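You operate a simulated robot arm through the tools that you are given. There is no shell and no other tool. Be economical: measure what you need, move in short steps, check, and stop when the job is done.

Carry out the task below with a simulated robot arm. There is one attempt and no reset: what you move stays moved.

TASK
Try the relief lever once with the line at 12 psi, then shut down.
Fine: set the regulator and open the red lever first; wait till the line gauge is back, shut the lever and bleed the line to 0 with the bleed button.

The check looks at the end state, three seconds after you hand in, the way a careful person would. Anything else that was tipped, shoved, dropped, spilled or broken makes it a failure.

THE ROBOT
A 7-joint arm with a two-finger gripper, on a carriage that runs on a rail from [-156.3, -0.2] to [81.7, 0.1] (x, y) and turns from -3.473 to 2.339 rad about z. Base frame: it is fixed where the carriage stands at the start and does not move with it; the origin is on the floor, on the carriage's upright axis, x ahead of it, y to its left, z up. Lengths are in cm, angles in rad, forces in N, time in s.
Its first joint turns from -2.601 to 2.601 rad. Places, roughly: air manifold [100, -70, 90]; bleed button [70, -70, 90]; green lever [140, -70, 90]; line gauge [60, -60, 90]; orange lever [90, -70, 90]; red lever [50, -70, 90]; regulator knob [70, -70, 100]; relief lever [90, -60, 90]; teal mini board [80, -100, 90]; yellow lever [110, -70, 90]. Payload 2.45 kg.
Tool frame: the origin (TCP) lies between the finger pads and is the grasp point; the fingertips stand 2.6 cm ahead of it; z points along the fingers, y is the line along which they close. Largest opening 9.6 cm; the body of the gripper starts 6.9 cm behind the TCP.
Orientation is that of the tool frame in the base frame, as a unit quaternion [w, x, y, z]. With the fingers straight down and closing along the base's y, the tool's x points along the base's -x, its y along +y and its z along -z.

THE INTERFACE
- The arm moves only by the tool send_rows. Its argument "steps" is one flat list of numbers, 6 for each row, row after row: the shift along the tool's x, y, z in cm, then the turn, a rotation vector about the tool's x, y, z in rad. In form: [dx, dy, dz, wx, wy, wz, dx, dy, dz, wx, wy, wz, ...]. A call has 1 to 20 rows; each row is the pose to reach, as a shift and turn from the pose commanded when the call began, along the tool's axes at that moment. "hand" is the gripper command, from -1 (shut) to 1 (fully open), values between in proportion, set as the call begins (left out, the last holds). Rows are played at 5 a second. More than 5 cm and 0.15 rad between two rows, or a gripper value outside its range, and nothing of the call is played. A pose out of reach is approached as far as the arm can. The call stops where the force on the tool passes 40 N (or 10 N more than at its start, if that is more) or the arm is blocked; 0.2 s more then pass. The fingers move at their own pace and stop on an object; they squeeze with about 29 N. The grip force told is the motor's: it shows also when the fingers shut on nothing. Time passes only in rows, and 0.2 s behind the last, so rows that repeat a pose let the fingers close. The reply holds the time, the measured pose of the TCP, the force on the tool along the base axes, the opening and the grip force, in the units named above and with some noise, with the torque about the TCP (base axes, N m) and any sound that the robot's microphone picked up, and new pictures: "show" is both (left out), scene, wrist or none.
- Cameras (640 x 400 px; columns grow to the right, rows downward): "scene" is now at [0.55, 10.33, 170.03]; the picture's right is [-0.74, -0.67, 0.00], its down [-0.39, 0.43, -0.81] and it looks along [0.54, -0.60, -0.59] (base axes); focal length 257 px, centre (320, 200). "wrist" rides on the gripper at [8.2, 0.3, -9.8] in the tool frame; the picture's right is [-0.04, 1.00, 0.00], its down [-0.73, -0.03, -0.68] and it looks along [-0.68, -0.03, 0.73] (tool axes); focal length 256 px, centre (320, 200). There is no depth. A picture from a camera that has moved, and an enlarged one, comes with that camera's place and axes in the base frame and with its lens. The place of the scene camera against the robot may be out by one fixed shift of up to 2.5 cm in any direction.
- slide_trunk(by): slides the trunk up (or, below 0, down) by that many cm; the arm and the scene camera ride with it, the base frame stays. It gives what a move gives, with no picture.
- base_move(legs): drives the robot by 1 to 6 legs, each [ahead, left, turn to the left] in cm, cm and rad, along the robot's own axes; the way and the turn of a leg run together, so that a leg with both is an arc; at most 150 cm and 3.142 rad a leg. The arm and the cameras ride along, it lands a little off, and it stops where it bumps. It keeps to its track: a leg is cut to what the track allows. It gives what a move gives, and a new picture of the scene camera.
- head_to(pan, tilt): turns the head with the scene camera to pan (to the left, within 2.705 rad either way) and tilt (down, from -0.506 to 1.204), counted from straight ahead of the robot. It gives what a move gives, and a new picture of the scene camera.
- inspect(camera, box): a new picture of the part [left, top, right, bottom] of that camera's present view, enlarged. The clock stands still meanwhile.
- close_job(): hands the job in; it is judged then, once.

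Work in short steps. Places have to be worked out from the pictures, the camera data and where the tool is seen: move nearer, look again, correct. Check each grasp and each placing, and mend what went wrong. You have 120 turns and 260 pictures in all, those below and enlarged ones among them. Open the gripper and draw the arm clear of the work before you hand the job in, unless the task says otherwise; then end with one line.

The tools are called after "Emit:" by a JSON object that holds its "fn" and its "kwargs". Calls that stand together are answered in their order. send_rows: Moves the arm, as the interface text tells. Its arguments: {"type":"object","properties":{"steps":{"type":"array","items":{"type":"number"}},"hand":{"type":"number"},"show":{"type":"string","enum":["both","scene","wrist","none"]}},"required":["steps"]} The other tools are called the same way: slide_trunk (by) slides the trunk up or down; base_move (legs) drives the base; head_to (pan, tilt) turns the head that bears the scene camera; inspect (camera, box) takes an enlarged picture of a part of a camera's view; close_job () hands the job in.

At the start:

```text
t: 0.0
tool_pos: [82.9, -38.21, 122.71]
tcp_rot: [0.0, 0.0, 1.0, 0.0]
force: [-0.3, -0.5, 0.4]
moment: [0.05, 0.0, -0.01]
width: 9.63
grip_force: 0.0
trunk travel left (down, up): [-67.5, 3.5]
robot x, y, heading: [0.17, -0.1, 0.004]
head pan, tilt: [-0.836, 0.627]
```

scene: 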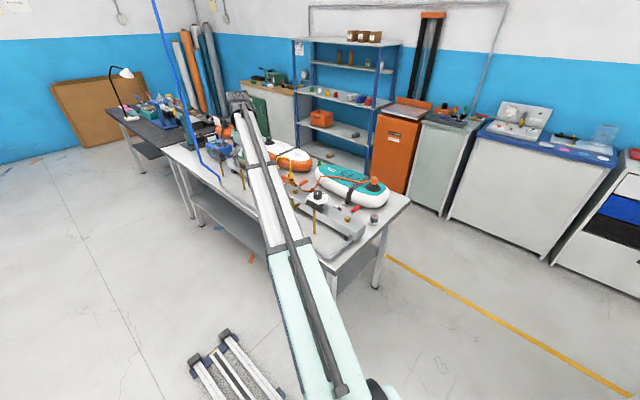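
wrist: 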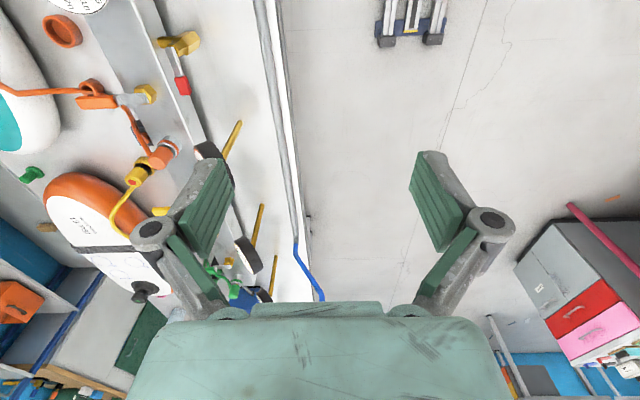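

The manifold lies on the bench ahead-right, small in the picture. I enlarge the scene there and the wrist view.

Emit:
{"fn": "inspect", "kwargs": {"camera": "scene", "box": [200, 100, 420, 240]}}

Emit:
{"fn": "inspect", "kwargs": {"camera": "wrist", "box": [0, 0, 320, 200]}}

```text
2.86 times, centred on (310, 170) of scene
camera zoom: at [0.55, 10.33, 170.03], right [-0.74, -0.67, 0.0], down [-0.39, 0.43, -0.81], along [0.54, -0.6, -0.59], focal length 734 px, centre (349, 286)
```

zoom: 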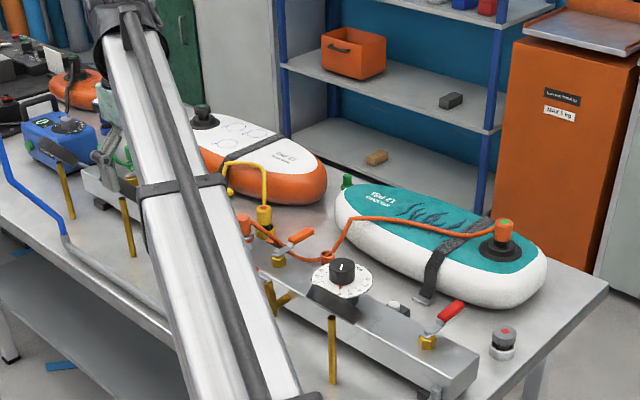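

```text
2.00 times, centred on (160, 100) of wrist
camera zoom: at [74.79, -37.87, 132.5], right [0.04, 1.0, 0.0], down [0.73, -0.03, 0.68], along [0.68, -0.03, -0.73], focal length 512 px, centre (640, 400)
```

zoom: 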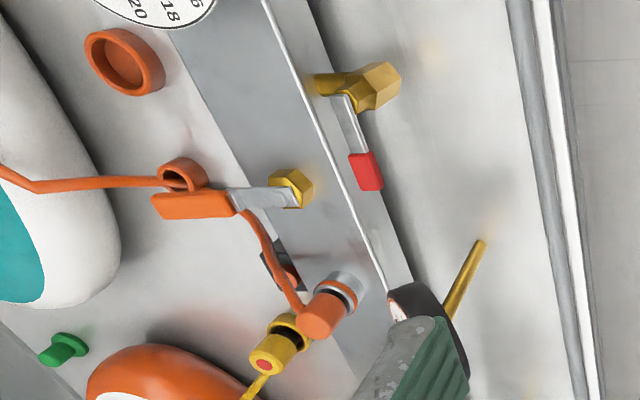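

The arm hides much of the manifold. I turn the carriage to face the bench (−y) and run it along the rail toward x≈62.

Emit:
{"fn": "base_move", "kwargs": {"legs": [[0, 0, -1.57], [0, 62, 0]]}}

Emit:
{"fn": "head_to", "kwargs": {"pan": 0.0, "tilt": 0.8}}

```text
t: 7.3
tool_pos: [24.29, -83.04, 122.59]
tcp_rot: [0.0, 0.706, 0.708, 0.0]
force: [-0.3, -1.0, -0.1]
moment: [-0.03, -0.01, 0.02]
width: 9.61
grip_force: 0.1
trunk travel left (down, up): [-67.5, 3.5]
robot x, y, heading: [62.45, 0.08, -1.565]
head pan, tilt: [-0.836, 0.627]
camera scene: at [71.92, -1.43, 170.03], right [-0.67, 0.74, 0.0], down [0.43, 0.39, -0.81], along [-0.6, -0.55, -0.59], focal length 257 px, centre (320, 200)
```

scene: 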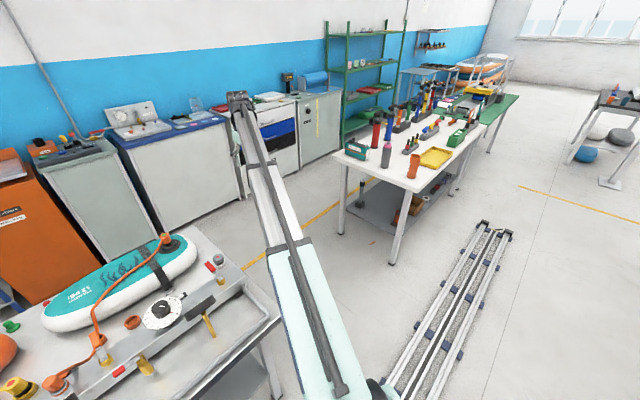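

```text
t: 8.5
tool_pos: [24.25, -82.93, 122.85]
tcp_rot: [0.0, 0.706, 0.708, -0.001]
force: [0.1, -0.4, 0.1]
moment: [-0.01, 0.01, 0.0]
width: 9.63
grip_force: 0.1
trunk travel left (down, up): [-67.5, 3.5]
robot x, y, heading: [62.41, 0.04, -1.565]
head pan, tilt: [0.0, 0.799]
camera scene: at [78.4, -3.61, 168.57], right [-1.0, 0.0, 0.0], down [0.0, 0.72, -0.7], along [0.0, -0.7, -0.72], focal length 257 px, centre (320, 200)
```

scene: 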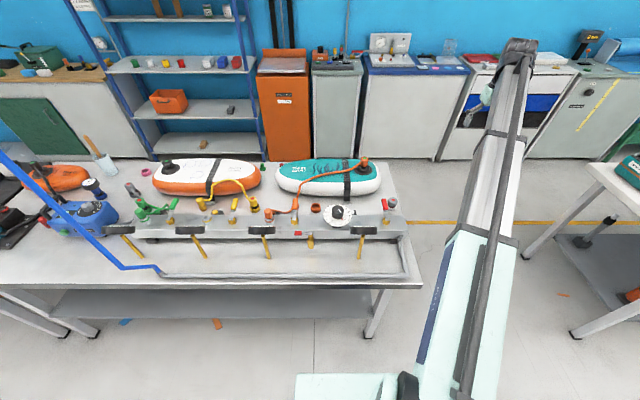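

The whole manifold is now in clear view. I enlarge both halves to identify the parts.

Emit:
{"fn": "inspect", "kwargs": {"camera": "scene", "box": [280, 150, 424, 260]}}

Emit:
{"fn": "inspect", "kwargs": {"camera": "scene", "box": [100, 150, 300, 270]}}

Emit:
{"fn": "inspect", "kwargs": {"camera": "scene", "box": [315, 190, 405, 250]}}

```text
3.64 times, centred on (352, 205) of scene
camera zoom: at [78.4, -3.61, 168.57], right [-1.0, 0.0, 0.0], down [0.0, 0.72, -0.7], along [0.0, -0.7, -0.72], focal length 934 px, centre (204, 182)
```

zoom: 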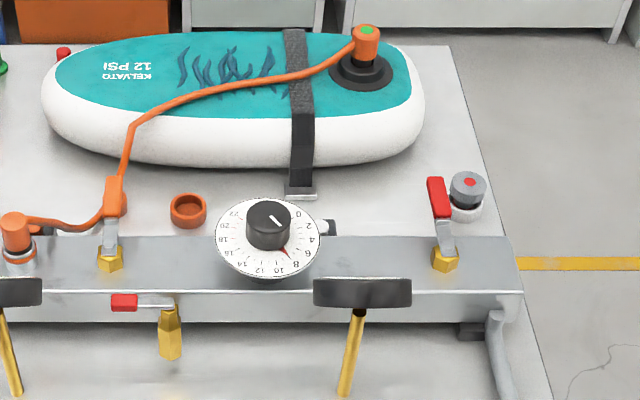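

```text
3.20 times, centred on (200, 210) of scene
camera zoom: at [78.4, -3.61, 168.57], right [-1.0, 0.0, 0.0], down [0.0, 0.72, -0.7], along [0.0, -0.7, -0.72], focal length 822 px, centre (704, 168)
```

zoom: 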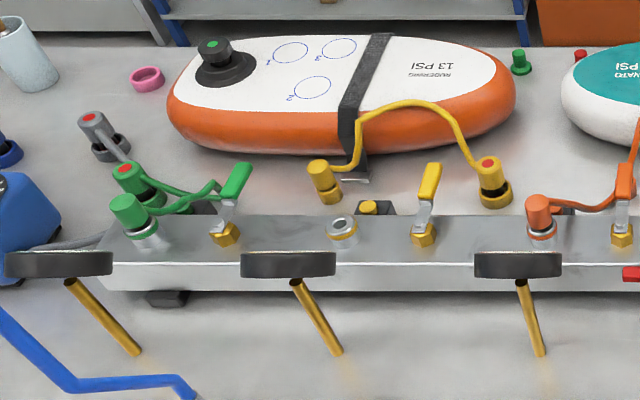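

```text
6.67 times, centred on (360, 220) of scene
camera zoom: at [78.4, -3.61, 168.57], right [-1.0, 0.0, 0.0], down [0.0, 0.72, -0.7], along [0.0, -0.7, -0.72], focal length 1713 px, centre (53, 67)
```

zoom: 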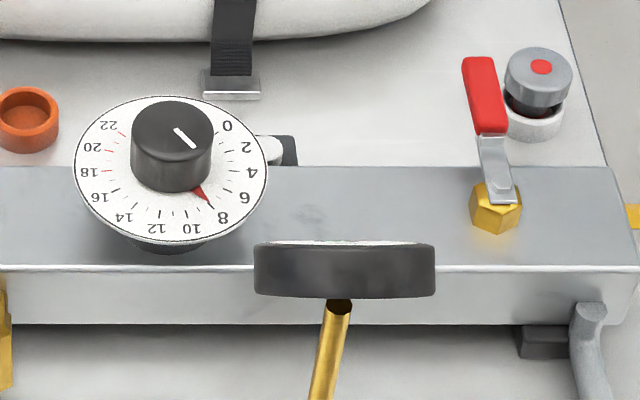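

Dial pointer reads about 8, clockwise from above increasing. Levers all point away from the robot; the gauge faces point away from the rail. I bring the wrist camera over the red lever / regulator for a close look.

Emit:
{"fn": "send_rows", "kwargs": {"steps": [4, 4, -1, 0, 0, 0, 8, 8, -1, 0, 0, 0, 12, 12, -1, 0, 0, 0, 16, 16, -1, 0, 0, 0, 20, 20, -1, 0, 0, 0, 23, 24, -1, 0, 0, 0, 26, 28, -1, 0, 0, 0, 28, 32, -1, 0, 0, 0, 28, 36, -1, 0, 0, 0]}}

```text
refused: row 1 steps farther than a row can; nothing moved
```

Rows must stay under 5 cm in total; I use smaller ones.

Emit:
{"fn": "send_rows", "kwargs": {"steps": [3, 3, 0, 0, 0, 0, 6, 6, 0, 0, 0, 0, 9, 9, 0, 0, 0, 0, 12, 12, 0, 0, 0, 0, 15, 15, 0, 0, 0, 0, 18, 18, 0, 0, 0, 0, 21, 21, 0, 0, 0, 0, 24, 24, 0, 0, 0, 0, 26, 28, 0, 0, 0, 0, 27, 32, 0, 0, 0, 0, 27, 36, 0, 0, 0, 0], "hand": -1}}

```text
t: 10.9
tool_pos: [60.29, -56.93, 120.42]
tcp_rot: [0.005, 0.705, 0.709, -0.004]
force: [0.5, 0.9, 0.8]
moment: [-0.01, 0.0, 0.0]
width: 0.0
grip_force: 28.3
out of reach, approached as far as the arm can: row 8, 9, 10, 11
trunk travel left (down, up): [-67.5, 3.5]
robot x, y, heading: [62.17, -0.06, -1.565]
head pan, tilt: [0.0, 0.799]
camera scene: at [78.44, -3.58, 168.57], right [-1.0, 0.0, 0.0], down [0.0, 0.72, -0.7], along [0.0, -0.7, -0.72], focal length 257 px, centre (320, 200)
camera wrist: at [60.59, -48.62, 130.15], right [1.0, -0.04, 0.0], down [-0.03, -0.73, 0.69], along [-0.03, -0.69, -0.73], focal length 256 px, centre (320, 200)
```

scene: 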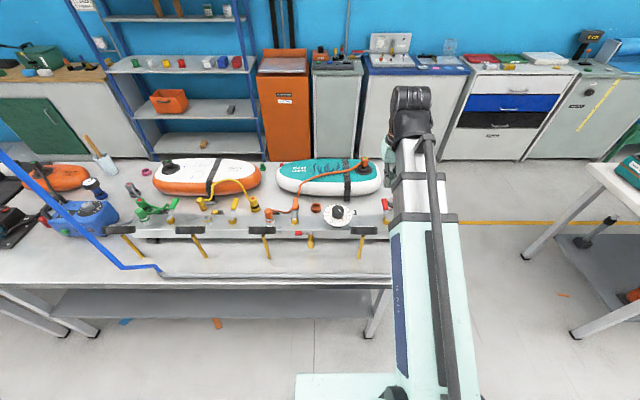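
wrist: 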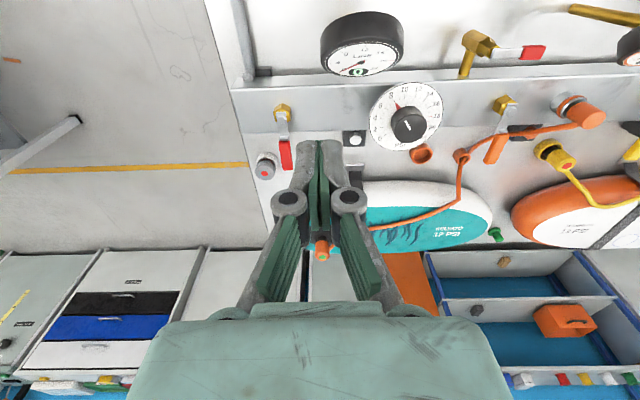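

Good: the wrist view shows the gauge face, dial, bleed button (white on black plate) and relief lever. I zoom in.

Emit:
{"fn": "inspect", "kwargs": {"camera": "wrist", "box": [240, 0, 450, 130]}}

Emit:
{"fn": "inspect", "kwargs": {"camera": "wrist", "box": [240, 80, 380, 190]}}

Emit:
{"fn": "inspect", "kwargs": {"camera": "wrist", "box": [440, 0, 640, 180]}}

```text
3.05 times, centred on (345, 65) of wrist
camera zoom: at [60.59, -48.62, 130.15], right [1.0, -0.04, 0.0], down [-0.03, -0.73, 0.69], along [-0.03, -0.69, -0.73], focal length 780 px, centre (244, 611)
```

zoom: 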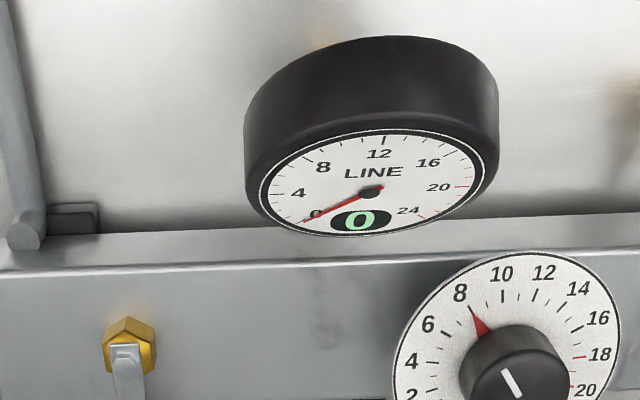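

```text
3.64 times, centred on (310, 135) of wrist
camera zoom: at [60.59, -48.62, 130.15], right [1.0, -0.04, 0.0], down [-0.03, -0.73, 0.69], along [-0.03, -0.69, -0.73], focal length 931 px, centre (356, 436)
```

zoom: 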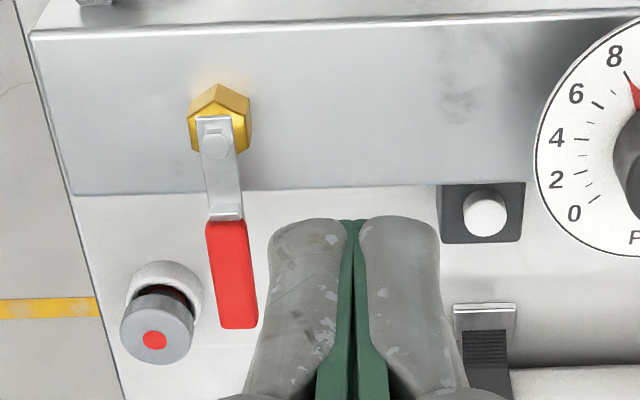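

```text
2.22 times, centred on (540, 90) of wrist
camera zoom: at [60.59, -48.62, 130.15], right [1.0, -0.04, 0.0], down [-0.03, -0.73, 0.69], along [-0.03, -0.69, -0.73], focal length 569 px, centre (-169, 444)
```

zoom: 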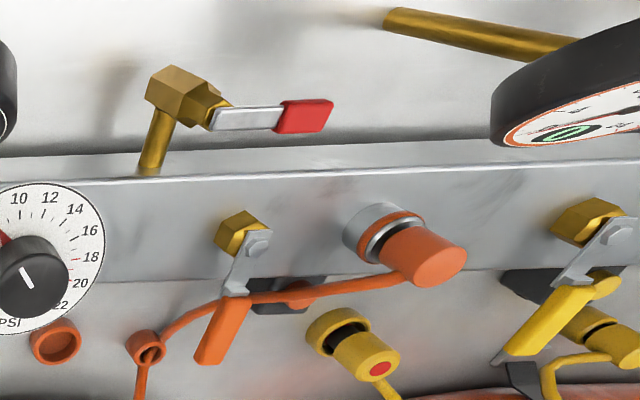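

Line gauge 0, regulator at 8. Knob top triangulates to about (71.6, −65.7, 100). I move above it, gripper part-open, and recheck.

Emit:
{"fn": "send_rows", "kwargs": {"steps": [-2.2, 2.8, 1, 0, 0, 0, -4.4, 5.6, 2, 0, 0, 0, -6.6, 8.4, 3, 0, 0, 0, -8.8, 11.2, 4, 0, 0, 0, -8.8, 11.2, 4, 0, 0, 0], "hand": 0.6, "show": "both"}}

Emit:
{"fn": "inspect", "kwargs": {"camera": "wrist", "box": [190, 0, 450, 250]}}

Emit:
{"fn": "inspect", "kwargs": {"camera": "scene", "box": [290, 140, 400, 260]}}

```text
t: 12.1
tool_pos: [71.48, -65.78, 116.52]
tcp_rot: [0.0, 0.706, 0.708, 0.0]
force: [0.1, -0.2, 0.2]
moment: [0.02, 0.02, 0.02]
width: 7.68
grip_force: 0.0
trunk travel left (down, up): [-67.5, 3.5]
robot x, y, heading: [62.54, -0.13, -1.562]
head pan, tilt: [0.0, 0.799]
camera scene: at [78.42, -3.63, 168.57], right [-1.0, 0.0, 0.0], down [0.0, 0.72, -0.7], along [0.0, -0.7, -0.72], focal length 257 px, centre (320, 200)
camera wrist: at [71.81, -57.61, 126.23], right [1.0, -0.04, 0.0], down [-0.03, -0.73, 0.68], along [-0.02, -0.68, -0.73], focal length 256 px, centre (320, 200)
```

scene: 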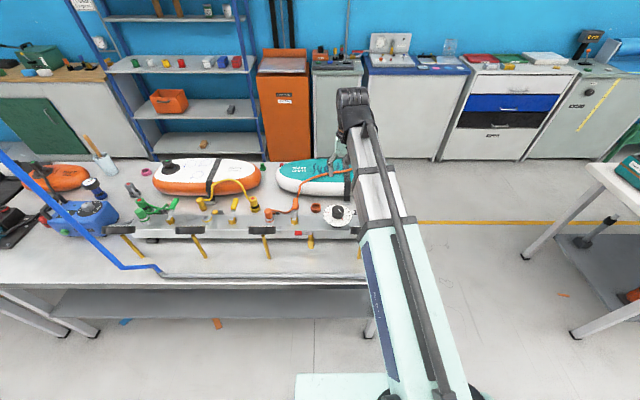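
wrist: 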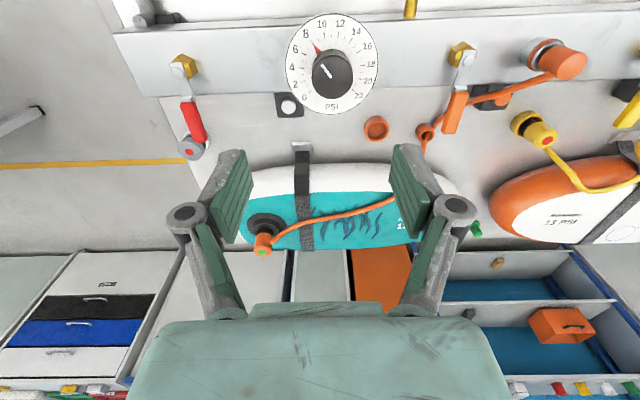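

```text
1.60 times, centred on (320, 125) of wrist
camera zoom: at [71.81, -57.61, 126.23], right [1.0, -0.04, 0.0], down [-0.03, -0.73, 0.68], along [-0.02, -0.68, -0.73], focal length 410 px, centre (320, 320)
```

zoom: 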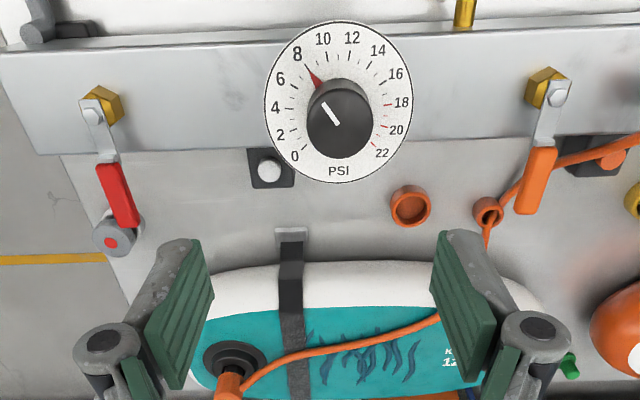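

```text
3.33 times, centred on (345, 200) of scene
camera zoom: at [78.42, -3.63, 168.57], right [-1.0, 0.0, 0.0], down [0.0, 0.72, -0.7], along [0.0, -0.7, -0.72], focal length 857 px, centre (237, 200)
```

zoom: 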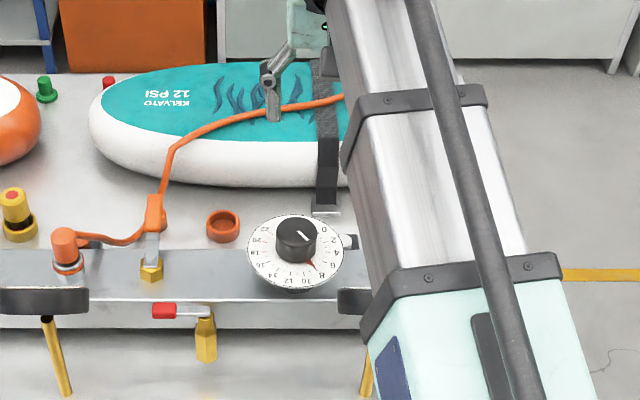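

Refined knob: centre ≈ (72.9, −66.4), top z ≈ 98–99, diameter ≈ 4. I line up and descend to just above it.

Emit:
{"fn": "send_rows", "kwargs": {"steps": [-0.6, 1.4, 4, 0, 0, 0, -0.6, 1.4, 8, 0, 0, 0, -0.6, 1.4, 12, 0, 0, 0, -0.6, 1.4, 13, 0, 0, 0, -0.6, 1.4, 13, 0, 0, 0], "show": "both"}}

Emit:
{"fn": "inspect", "kwargs": {"camera": "wrist", "box": [190, 0, 450, 250]}}

Emit:
{"fn": "inspect", "kwargs": {"camera": "scene", "box": [290, 160, 390, 260]}}

```text
t: 13.3
tool_pos: [72.85, -66.42, 103.32]
tcp_rot: [0.0, 0.706, 0.708, 0.001]
force: [0.1, -1.2, -0.1]
moment: [0.0, -0.01, -0.03]
width: 7.67
grip_force: 0.1
trunk travel left (down, up): [-67.5, 3.5]
robot x, y, heading: [62.08, -0.38, -1.568]
head pan, tilt: [0.0, 0.799]
camera scene: at [78.41, -3.6, 168.57], right [-1.0, 0.0, 0.0], down [0.0, 0.72, -0.7], along [0.0, -0.7, -0.72], focal length 257 px, centre (320, 200)
camera wrist: at [73.11, -58.2, 113.15], right [1.0, -0.04, 0.0], down [-0.03, -0.73, 0.68], along [-0.02, -0.68, -0.73], focal length 256 px, centre (320, 200)
```

scene: 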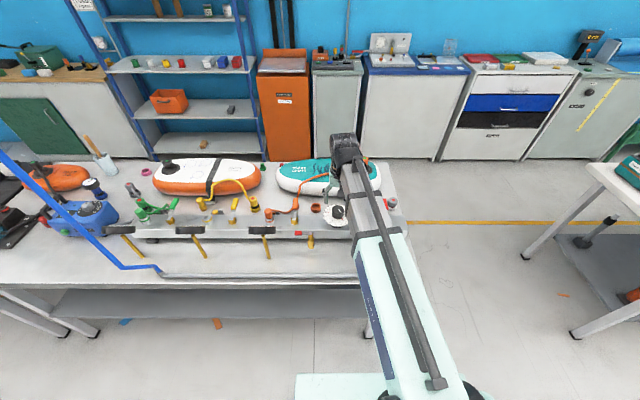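
wrist: 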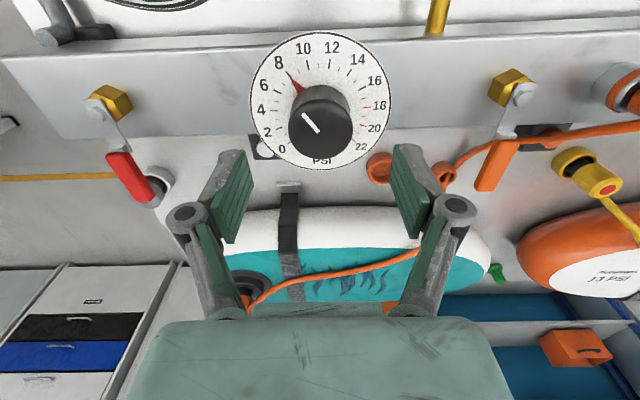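

```text
1.60 times, centred on (320, 125) of wrist
camera zoom: at [73.11, -58.2, 113.15], right [1.0, -0.04, 0.0], down [-0.03, -0.73, 0.68], along [-0.02, -0.68, -0.73], focal length 410 px, centre (320, 320)
```

zoom: 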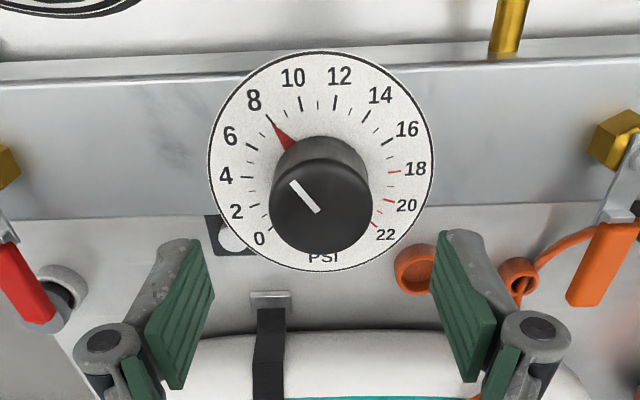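

```text
4.00 times, centred on (340, 210) of scene
camera zoom: at [78.41, -3.6, 168.57], right [-1.0, 0.0, 0.0], down [0.0, 0.72, -0.7], along [0.0, -0.7, -0.72], focal length 1028 px, centre (240, 160)
```

zoom: 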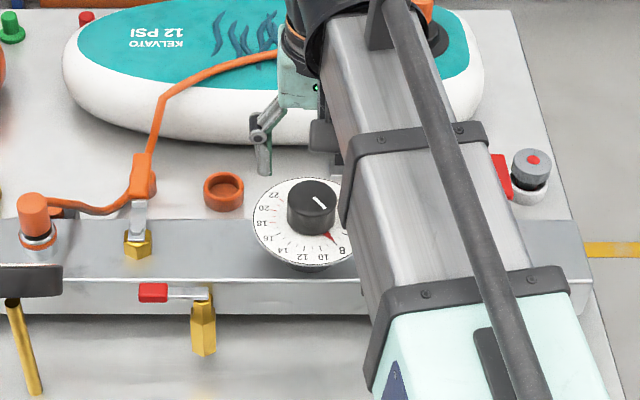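

Knob is centred between the fingers. I go down ~5 cm and look before closing.

Emit:
{"fn": "send_rows", "kwargs": {"steps": [0, 0, 2, 0, 0, 0, 0, 0, 4, 0, 0, 0, 0, 0, 5, 0, 0, 0, 0, 0, 5, 0, 0, 0], "show": "wrist"}}

Emit:
{"fn": "inspect", "kwargs": {"camera": "scene", "box": [300, 170, 380, 250]}}

```text
t: 14.3
tool_pos: [72.73, -66.48, 98.36]
tcp_rot: [0.0, 0.706, 0.708, 0.0]
force: [0.5, 0.4, 0.0]
moment: [0.02, 0.01, 0.03]
width: 7.69
grip_force: 0.0
trunk travel left (down, up): [-67.5, 3.5]
robot x, y, heading: [62.25, -0.07, -1.568]
head pan, tilt: [0.0, 0.799]
camera wrist: at [73.14, -58.18, 108.21], right [1.0, -0.04, 0.0], down [-0.03, -0.73, 0.68], along [-0.02, -0.68, -0.73], focal length 256 px, centre (320, 200)
```

wrist: 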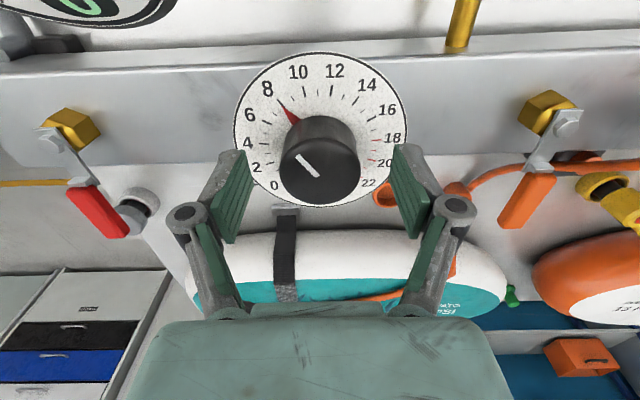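

```text
5.00 times, centred on (340, 210) of scene
camera zoom: at [78.41, -3.61, 168.57], right [-1.0, 0.0, 0.0], down [0.0, 0.72, -0.7], along [0.0, -0.7, -0.72], focal length 1285 px, centre (220, 150)
```

zoom: 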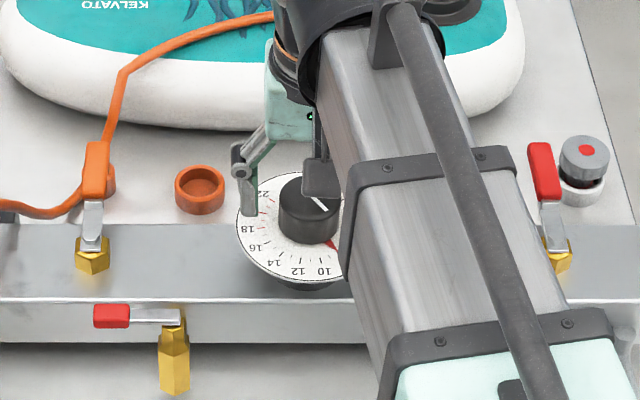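

On-axis geometry puts the knob top at z≈97.2 and dial face ≈92.5. I go 1.7 down and close.

Emit:
{"fn": "send_rows", "kwargs": {"steps": [0, 0, 0.9, 0, 0, 0, 0, 0, 1.7, 0, 0, 0], "show": "none"}}

Emit:
{"fn": "send_rows", "kwargs": {"steps": [0, 0, 0, 0, 0, 0, 0, 0, 0, 0, 0, 0, 0, 0, 0, 0, 0, 0], "hand": -1, "show": "wrist"}}

```text
t: 14.9
tool_pos: [72.8, -66.36, 96.65]
tcp_rot: [0.0, 0.706, 0.709, 0.001]
force: [-0.2, -1.2, -0.3]
moment: [0.0, 0.01, -0.01]
width: 7.69
grip_force: 0.0
trunk travel left (down, up): [-67.5, 3.5]
robot x, y, heading: [62.03, 0.04, -1.565]
head pan, tilt: [0.0, 0.799]
```

```text
t: 15.7
tool_pos: [72.82, -66.36, 96.89]
tcp_rot: [0.001, 0.706, 0.708, -0.001]
force: [0.6, -2.4, 8.9]
moment: [-0.03, -0.1, -0.08]
width: 4.45
grip_force: 45.1
trunk travel left (down, up): [-67.5, 3.5]
robot x, y, heading: [61.9, 0.02, -1.568]
head pan, tilt: [0.0, 0.799]
camera wrist: at [73.12, -58.16, 106.59], right [1.0, -0.04, 0.0], down [-0.03, -0.73, 0.68], along [-0.02, -0.68, -0.73], focal length 256 px, centre (320, 200)
```

wrist: 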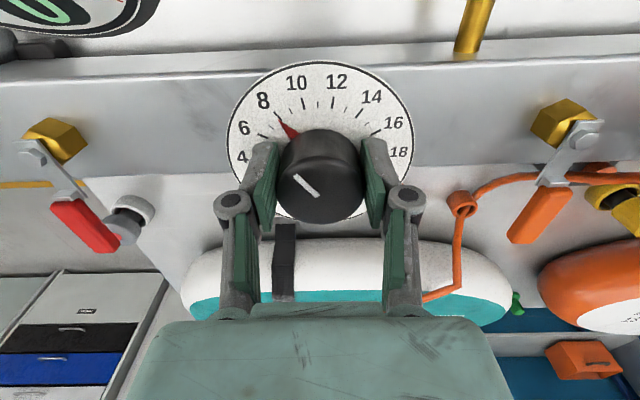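

Knob gripped (4.45 cm). I turn it clockwise about tool z by 0.8 rad, then check the dial.

Emit:
{"fn": "send_rows", "kwargs": {"steps": [0, 0, 0, 0, 0, 0.1, 0, 0, 0, 0, 0, 0.2, 0, 0, 0, 0, 0, 0.3, 0, 0, 0, 0, 0, 0.4, 0, 0, 0, 0, 0, 0.5, 0, 0, 0, 0, 0, 0.6, 0, 0, 0, 0, 0, 0.7, 0, 0, 0, 0, 0, 0.8, 0, 0, 0, 0, 0, 0.8], "show": "wrist"}}

Emit:
{"fn": "inspect", "kwargs": {"camera": "wrist", "box": [200, 20, 440, 220]}}

Emit:
{"fn": "inspect", "kwargs": {"camera": "scene", "box": [300, 170, 380, 250]}}

```text
t: 17.7
tool_pos: [73.27, -66.55, 96.82]
tcp_rot: [0.004, 0.926, 0.378, 0.001]
force: [31.4, -17.2, 16.4]
moment: [-0.76, -0.1, 0.16]
width: 4.46
grip_force: 45.0
trunk travel left (down, up): [-67.5, 3.5]
robot x, y, heading: [62.17, -0.06, -1.562]
head pan, tilt: [0.0, 0.799]
camera wrist: at [79.23, -60.96, 106.58], right [0.67, -0.74, 0.01], down [-0.55, -0.49, 0.68], along [-0.5, -0.46, -0.73], focal length 256 px, centre (320, 200)
```

wrist: 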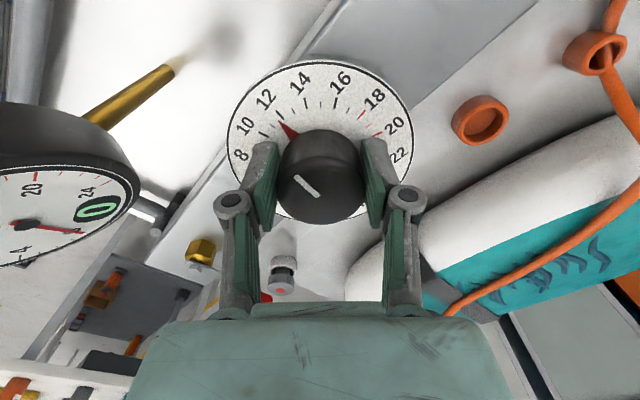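

```text
2.00 times, centred on (320, 120) of wrist
camera zoom: at [79.23, -60.96, 106.58], right [0.67, -0.74, 0.01], down [-0.55, -0.49, 0.68], along [-0.5, -0.46, -0.73], focal length 512 px, centre (320, 360)
```

zoom: 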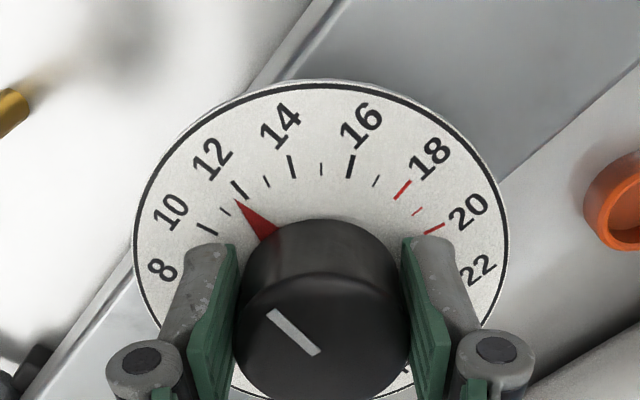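

```text
5.00 times, centred on (340, 210) of scene
camera zoom: at [78.77, -3.63, 168.54], right [-1.0, 0.0, 0.0], down [0.0, 0.72, -0.7], along [0.0, -0.7, -0.72], focal length 1285 px, centre (220, 150)
```

zoom: 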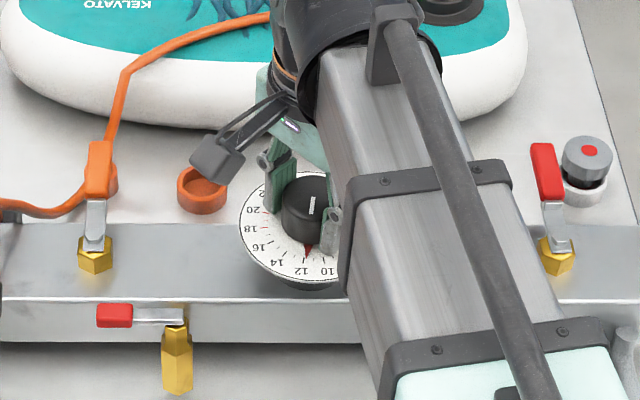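

Pointer reads ~11.6 with some side load. I relieve the side force with a small shift and turn another 0.1 rad.

Emit:
{"fn": "send_rows", "kwargs": {"steps": [0.14, 0.42, 0, 0, 0, 0, 0.14, 0.42, 0, 0, 0, 0.05, 0.14, 0.42, 0, 0, 0, 0.1, 0.14, 0.42, 0, 0, 0, 0.1], "show": "none"}}

Emit:
{"fn": "inspect", "kwargs": {"camera": "wrist", "box": [200, 20, 440, 220]}}

```text
t: 18.7
tool_pos: [73.22, -66.57, 96.88]
tcp_rot: [0.0, 0.944, 0.331, 0.0]
force: [14.7, -9.6, 14.5]
moment: [-0.13, -1.05, 0.13]
width: 4.45
grip_force: 45.4
trunk travel left (down, up): [-67.5, 3.5]
robot x, y, heading: [61.88, 0.08, -1.564]
head pan, tilt: [0.0, 0.799]
```

```text
2.00 times, centred on (320, 120) of wrist
camera zoom: at [79.83, -61.7, 106.57], right [0.59, -0.81, 0.0], down [-0.59, -0.43, 0.68], along [-0.55, -0.4, -0.73], focal length 512 px, centre (320, 360)
```

zoom: 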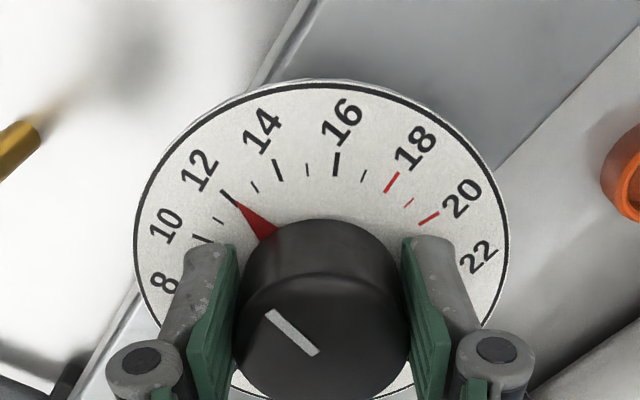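

Pointer is at about 12. I release, lift up, and read it from a clear view.

Emit:
{"fn": "send_rows", "kwargs": {"steps": [0, 0, 0, 0, 0, 0, 0, 0, 0, 0, 0, 0, 0, 0, -3, 0, 0, 0, 0, 0, -7, 0, 0, 0, 0, 0, -10, 0, 0, 0, 0, 0, -10, 0, 0, 0], "hand": 0.6, "show": "none"}}

Emit:
{"fn": "inspect", "kwargs": {"camera": "wrist", "box": [240, 20, 400, 150]}}

```text
t: 20.1
tool_pos: [73.24, -66.47, 106.88]
tcp_rot: [0.0, 0.944, 0.33, 0.0]
force: [0.5, 0.6, -0.6]
moment: [0.02, -0.01, 0.01]
width: 7.7
grip_force: 0.0
trunk travel left (down, up): [-67.5, 3.5]
robot x, y, heading: [62.34, 0.11, -1.567]
head pan, tilt: [0.0, 0.799]
```

```text
3.08 times, centred on (320, 85) of wrist
camera zoom: at [79.77, -61.68, 116.58], right [0.59, -0.81, 0.0], down [-0.59, -0.44, 0.68], along [-0.55, -0.4, -0.73], focal length 788 px, centre (320, 554)
```

zoom: 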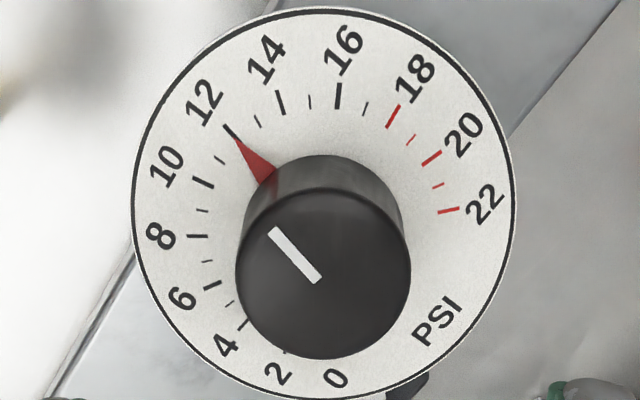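

Regulator reads 12. Now I swing back and move over to the red lever for a close look.

Emit:
{"fn": "send_rows", "kwargs": {"steps": [-2.4, -1.5, -1, 0, 0, -0.15, -4.8, -3, -2, 0, 0, -0.3, -7.2, -4.5, -3, 0, 0, -0.45, -9.6, -6, -3, 0, 0, -0.6, -12, -7.5, -3, 0, 0, -0.75, -14.4, -9, -3, 0, 0, -0.9, -14.4, -9, -3, 0, 0, -0.9], "hand": -1, "show": "both"}}

Emit:
{"fn": "inspect", "kwargs": {"camera": "wrist", "box": [200, 0, 440, 200]}}

Emit:
{"fn": "inspect", "kwargs": {"camera": "scene", "box": [330, 170, 410, 250]}}

```text
t: 21.7
tool_pos: [56.22, -68.56, 109.81]
tcp_rot: [0.0, 0.705, 0.709, 0.0]
force: [-0.2, 0.6, -0.3]
moment: [0.0, -0.02, 0.0]
width: 0.0
grip_force: 28.1
trunk travel left (down, up): [-67.5, 3.5]
robot x, y, heading: [62.33, -0.25, -1.568]
head pan, tilt: [0.0, 0.799]
camera scene: at [78.4, -3.61, 168.57], right [-1.0, 0.0, 0.0], down [0.0, 0.72, -0.7], along [0.0, -0.7, -0.72], focal length 257 px, centre (320, 200)
camera wrist: at [56.61, -60.33, 119.64], right [1.0, -0.03, 0.0], down [-0.03, -0.73, 0.68], along [-0.02, -0.68, -0.73], focal length 256 px, centre (320, 200)
```

scene: 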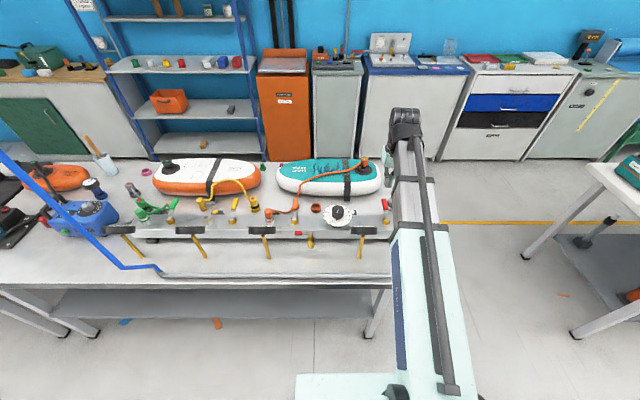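
wrist: 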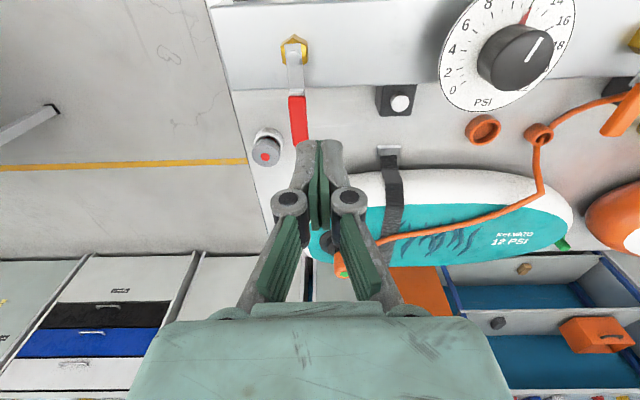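

```text
2.00 times, centred on (320, 100) of wrist
camera zoom: at [56.61, -60.33, 119.64], right [1.0, -0.03, 0.0], down [-0.03, -0.73, 0.68], along [-0.02, -0.68, -0.73], focal length 512 px, centre (320, 400)
```

zoom: 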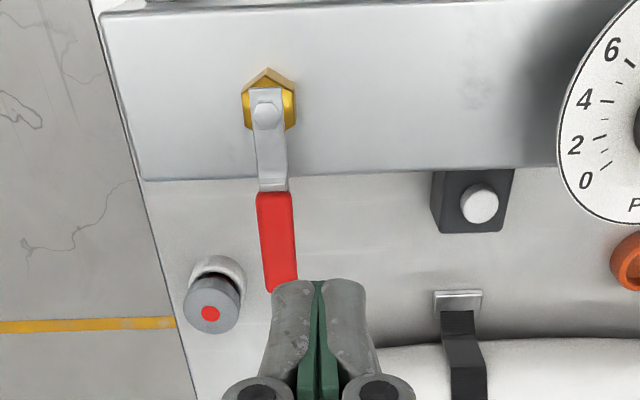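

```text
5.00 times, centred on (370, 210) of scene
camera zoom: at [78.4, -3.61, 168.57], right [-1.0, 0.0, 0.0], down [0.0, 0.72, -0.7], along [0.0, -0.7, -0.72], focal length 1285 px, centre (70, 150)
```

zoom: 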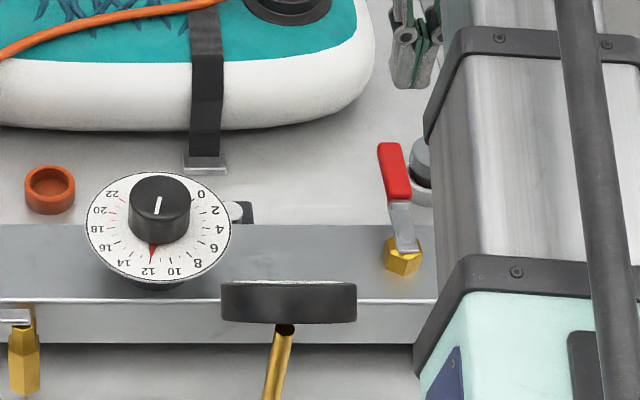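

Red handle triangulates to x≈54.2, y −70.5…−76, z≈93, with free space on its −x side near the root. I come down there with closed fingers, first part way.

Emit:
{"fn": "send_rows", "kwargs": {"steps": [-1, -2.6, 1, 0, 0, 0, -2.1, -5.4, 2, 0, 0, 0, -2.1, -5.4, 6, 0, 0, 0, -2.1, -5.4, 10, 0, 0, 0, -2.1, -5.4, 10, 0, 0, 0], "show": "wrist"}}

Emit:
{"fn": "inspect", "kwargs": {"camera": "scene", "box": [340, 150, 440, 250]}}

```text
t: 22.9
tool_pos: [51.01, -70.73, 99.75]
tcp_rot: [0.0, 0.706, 0.708, -0.001]
force: [-0.1, 0.7, 0.4]
moment: [0.04, -0.01, 0.03]
width: 0.02
grip_force: 28.3
trunk travel left (down, up): [-67.5, 3.5]
robot x, y, heading: [61.9, -0.18, -1.569]
head pan, tilt: [0.0, 0.799]
camera wrist: at [51.23, -62.52, 109.55], right [1.0, -0.04, 0.0], down [-0.03, -0.73, 0.68], along [-0.02, -0.68, -0.73], focal length 256 px, centre (320, 200)
```

wrist: 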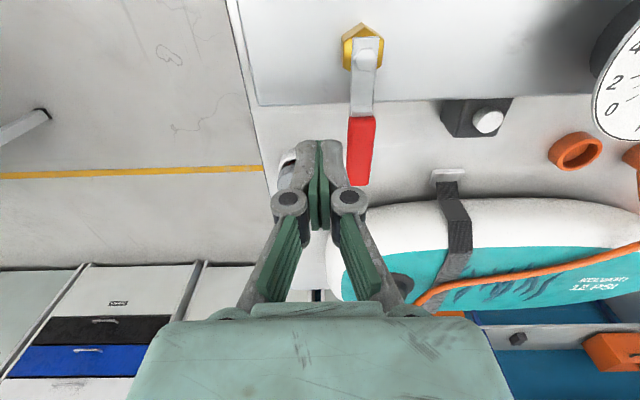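

```text
4.00 times, centred on (390, 200) of scene
camera zoom: at [78.4, -3.63, 168.57], right [-1.0, 0.0, 0.0], down [0.0, 0.72, -0.7], along [0.0, -0.7, -0.72], focal length 1028 px, centre (40, 200)
```

zoom: 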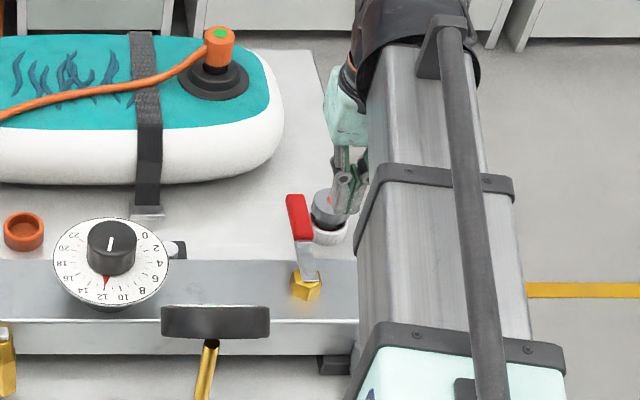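

Gap to the handle looks about 1 cm. I lower to fingertip z≈91.7, slightly further back.

Emit:
{"fn": "send_rows", "kwargs": {"steps": [-0.4, 0.2, 2, 0, 0, 0, -0.7, 0.2, 4, 0, 0, 0, -0.7, 0.2, 5.4, 0, 0, 0, -0.7, 0.2, 5.4, 0, 0, 0], "show": "wrist"}}

Emit:
{"fn": "inspect", "kwargs": {"camera": "scene", "box": [370, 170, 430, 230]}}

```text
t: 23.9
tool_pos: [51.03, -71.4, 94.31]
tcp_rot: [0.0, 0.705, 0.709, 0.0]
force: [-0.1, 0.2, -0.8]
moment: [-0.02, 0.05, -0.04]
width: 0.02
grip_force: 28.3
trunk travel left (down, up): [-67.5, 3.5]
robot x, y, heading: [62.35, 0.01, -1.565]
head pan, tilt: [0.0, 0.799]
camera wrist: at [51.42, -63.18, 104.14], right [1.0, -0.04, 0.0], down [-0.03, -0.73, 0.68], along [-0.02, -0.68, -0.73], focal length 256 px, centre (320, 200)
```

wrist: 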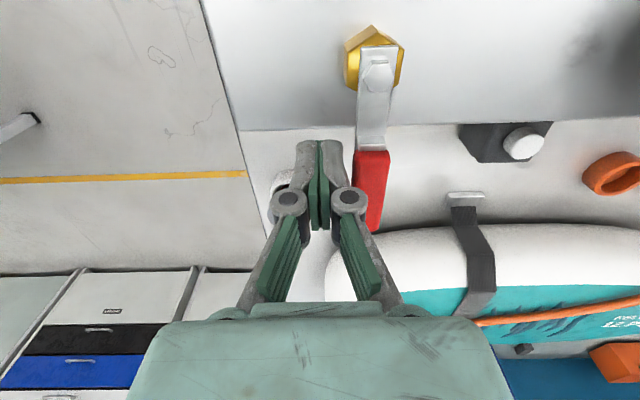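

```text
6.67 times, centred on (400, 200) of scene
camera zoom: at [78.41, -3.61, 168.57], right [-1.0, 0.0, 0.0], down [0.0, 0.72, -0.7], along [0.0, -0.7, -0.72], focal length 1713 px, centre (-213, 200)
```

zoom: 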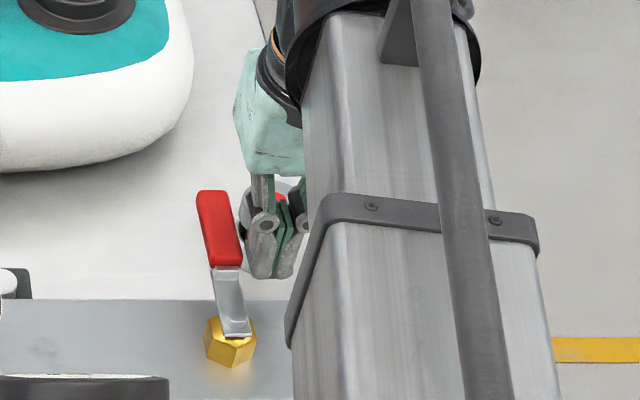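

Fingers sit beside the handle. I push gently toward +x and watch force and motion.

Emit:
{"fn": "send_rows", "kwargs": {"steps": [0, 0.6, 0, 0, 0, 0, 0, 1.2, 0, 0, 0, 0, 0, 1.8, 0, 0, 0, 0, 0, 2.4, 0, 0, 0, 0, 0, 3.0, 0, 0, 0, 0], "show": "wrist"}}

```text
t: 25.1
tool_pos: [54.14, -71.25, 94.46]
tcp_rot: [0.001, 0.706, 0.709, 0.0]
force: [-3.7, 2.1, -0.8]
moment: [0.05, 0.01, 0.05]
width: 0.0
grip_force: 28.3
trunk travel left (down, up): [-67.5, 3.5]
robot x, y, heading: [62.35, -0.11, -1.567]
head pan, tilt: [0.0, 0.799]
camera wrist: at [54.43, -63.08, 104.18], right [1.0, -0.04, 0.0], down [-0.03, -0.73, 0.68], along [-0.03, -0.68, -0.73], focal length 256 px, centre (320, 200)
```

wrist: 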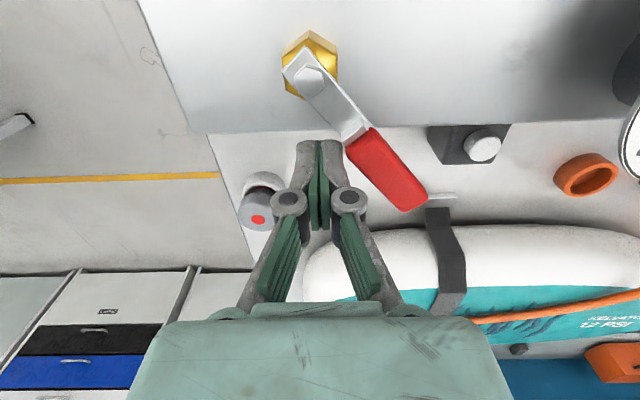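

The lever turns freely (4 N). I continue sweeping it round to lie along the manifold.

Emit:
{"fn": "send_rows", "kwargs": {"steps": [0, 0.8, 0, 0, 0, 0, 0, 1.6, 0, 0, 0, 0, 0, 2.4, 0, 0, 0, 0, 0.4, 3.2, 0, 0, 0, 0, 0.8, 3.8, 0, 0, 0, 0, 1.2, 4, 0, 0, 0, 0, 1.6, 4, 0, 0, 0, 0, 1.9, 4, 0, 0, 0, 0], "show": "wrist"}}

```text
t: 26.9
tool_pos: [58.13, -69.51, 94.33]
tcp_rot: [-0.001, 0.705, 0.709, 0.0]
force: [0.1, -1.2, 0.7]
moment: [-0.04, 0.03, -0.03]
width: 0.0
grip_force: 28.9
trunk travel left (down, up): [-67.5, 3.5]
robot x, y, heading: [62.04, 0.06, -1.571]
head pan, tilt: [0.0, 0.799]
camera wrist: at [58.43, -61.25, 104.15], right [1.0, -0.04, 0.0], down [-0.03, -0.73, 0.68], along [-0.02, -0.68, -0.73], focal length 256 px, centre (320, 200)
```

wrist: 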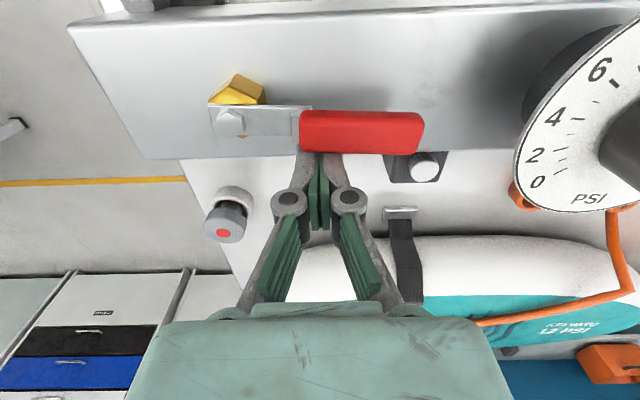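

The lever lies along the manifold. I retreat up and back to read the line gauge.

Emit:
{"fn": "send_rows", "kwargs": {"steps": [-0.3, 0, -3, 0, 0, 0, 0, 0, -7, 0, 0, 0, 2, 0, -11, 0, 0, 0, 4, 0, -15, 0, 0, 0, 6, 0, -19, 0, 0, 0, 8, 0, -22, 0, 0, 0, 8, 0, -22, 0, 0, 0], "show": "wrist"}}

Emit:
{"fn": "inspect", "kwargs": {"camera": "wrist", "box": [230, 0, 470, 180]}}

```text
t: 28.5
tool_pos: [57.99, -61.38, 116.44]
tcp_rot: [0.0, 0.706, 0.709, 0.0]
force: [-0.6, -0.1, 0.8]
moment: [-0.02, 0.01, -0.02]
width: 0.02
grip_force: 27.9
trunk travel left (down, up): [-67.5, 3.5]
robot x, y, heading: [62.17, 0.35, -1.568]
head pan, tilt: [0.0, 0.799]
camera wrist: at [58.36, -53.23, 126.18], right [1.0, -0.04, 0.0], down [-0.03, -0.73, 0.68], along [-0.02, -0.68, -0.73], focal length 256 px, centre (320, 200)
```

wrist: 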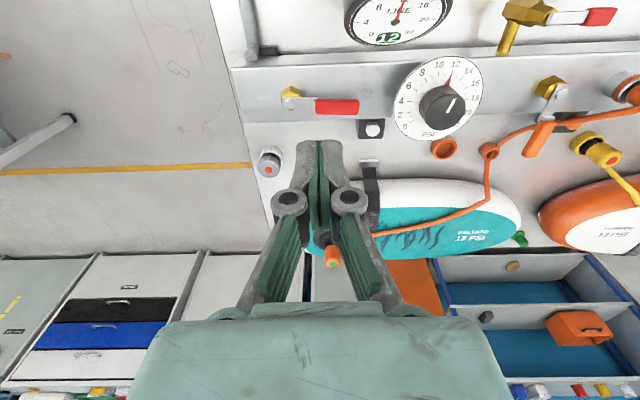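

```text
2.22 times, centred on (350, 90) of wrist
camera zoom: at [58.36, -53.23, 126.18], right [1.0, -0.04, 0.0], down [-0.03, -0.73, 0.68], along [-0.02, -0.68, -0.73], focal length 569 px, centre (253, 444)
```

zoom: 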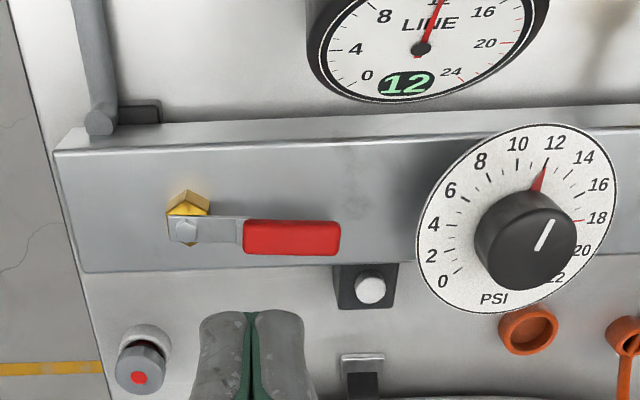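

Line gauge reads 12, dial 12, lever open. Now I study the relief lever from the scene camera.

Emit:
{"fn": "inspect", "kwargs": {"camera": "scene", "box": [285, 215, 335, 255]}}

Emit:
{"fn": "inspect", "kwargs": {"camera": "wrist", "box": [480, 0, 640, 100]}}

```text
10.00 times, centred on (310, 235) of scene
camera zoom: at [78.41, -3.58, 168.57], right [-1.0, 0.0, 0.0], down [0.0, 0.72, -0.7], along [0.0, -0.7, -0.72], focal length 2570 px, centre (420, -150)
```

zoom: 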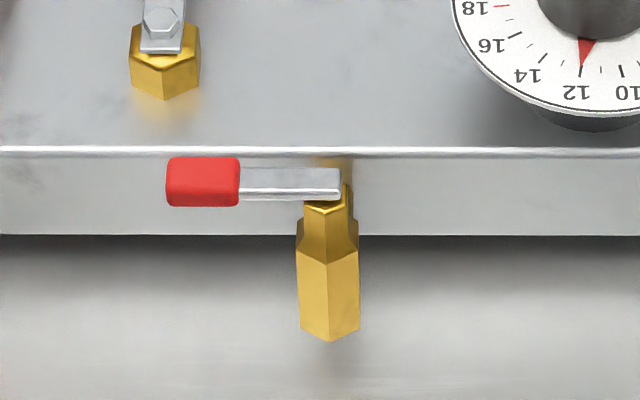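

```text
4.00 times, centred on (560, 50) of wrist
camera zoom: at [58.36, -53.23, 126.18], right [1.0, -0.04, 0.0], down [-0.03, -0.73, 0.68], along [-0.02, -0.68, -0.73], focal length 1024 px, centre (-640, 800)
```

zoom: 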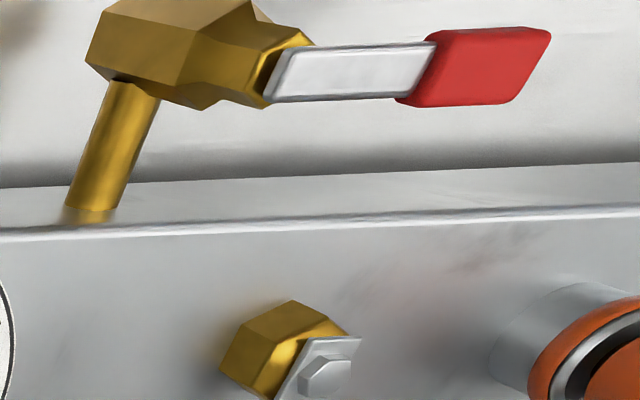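

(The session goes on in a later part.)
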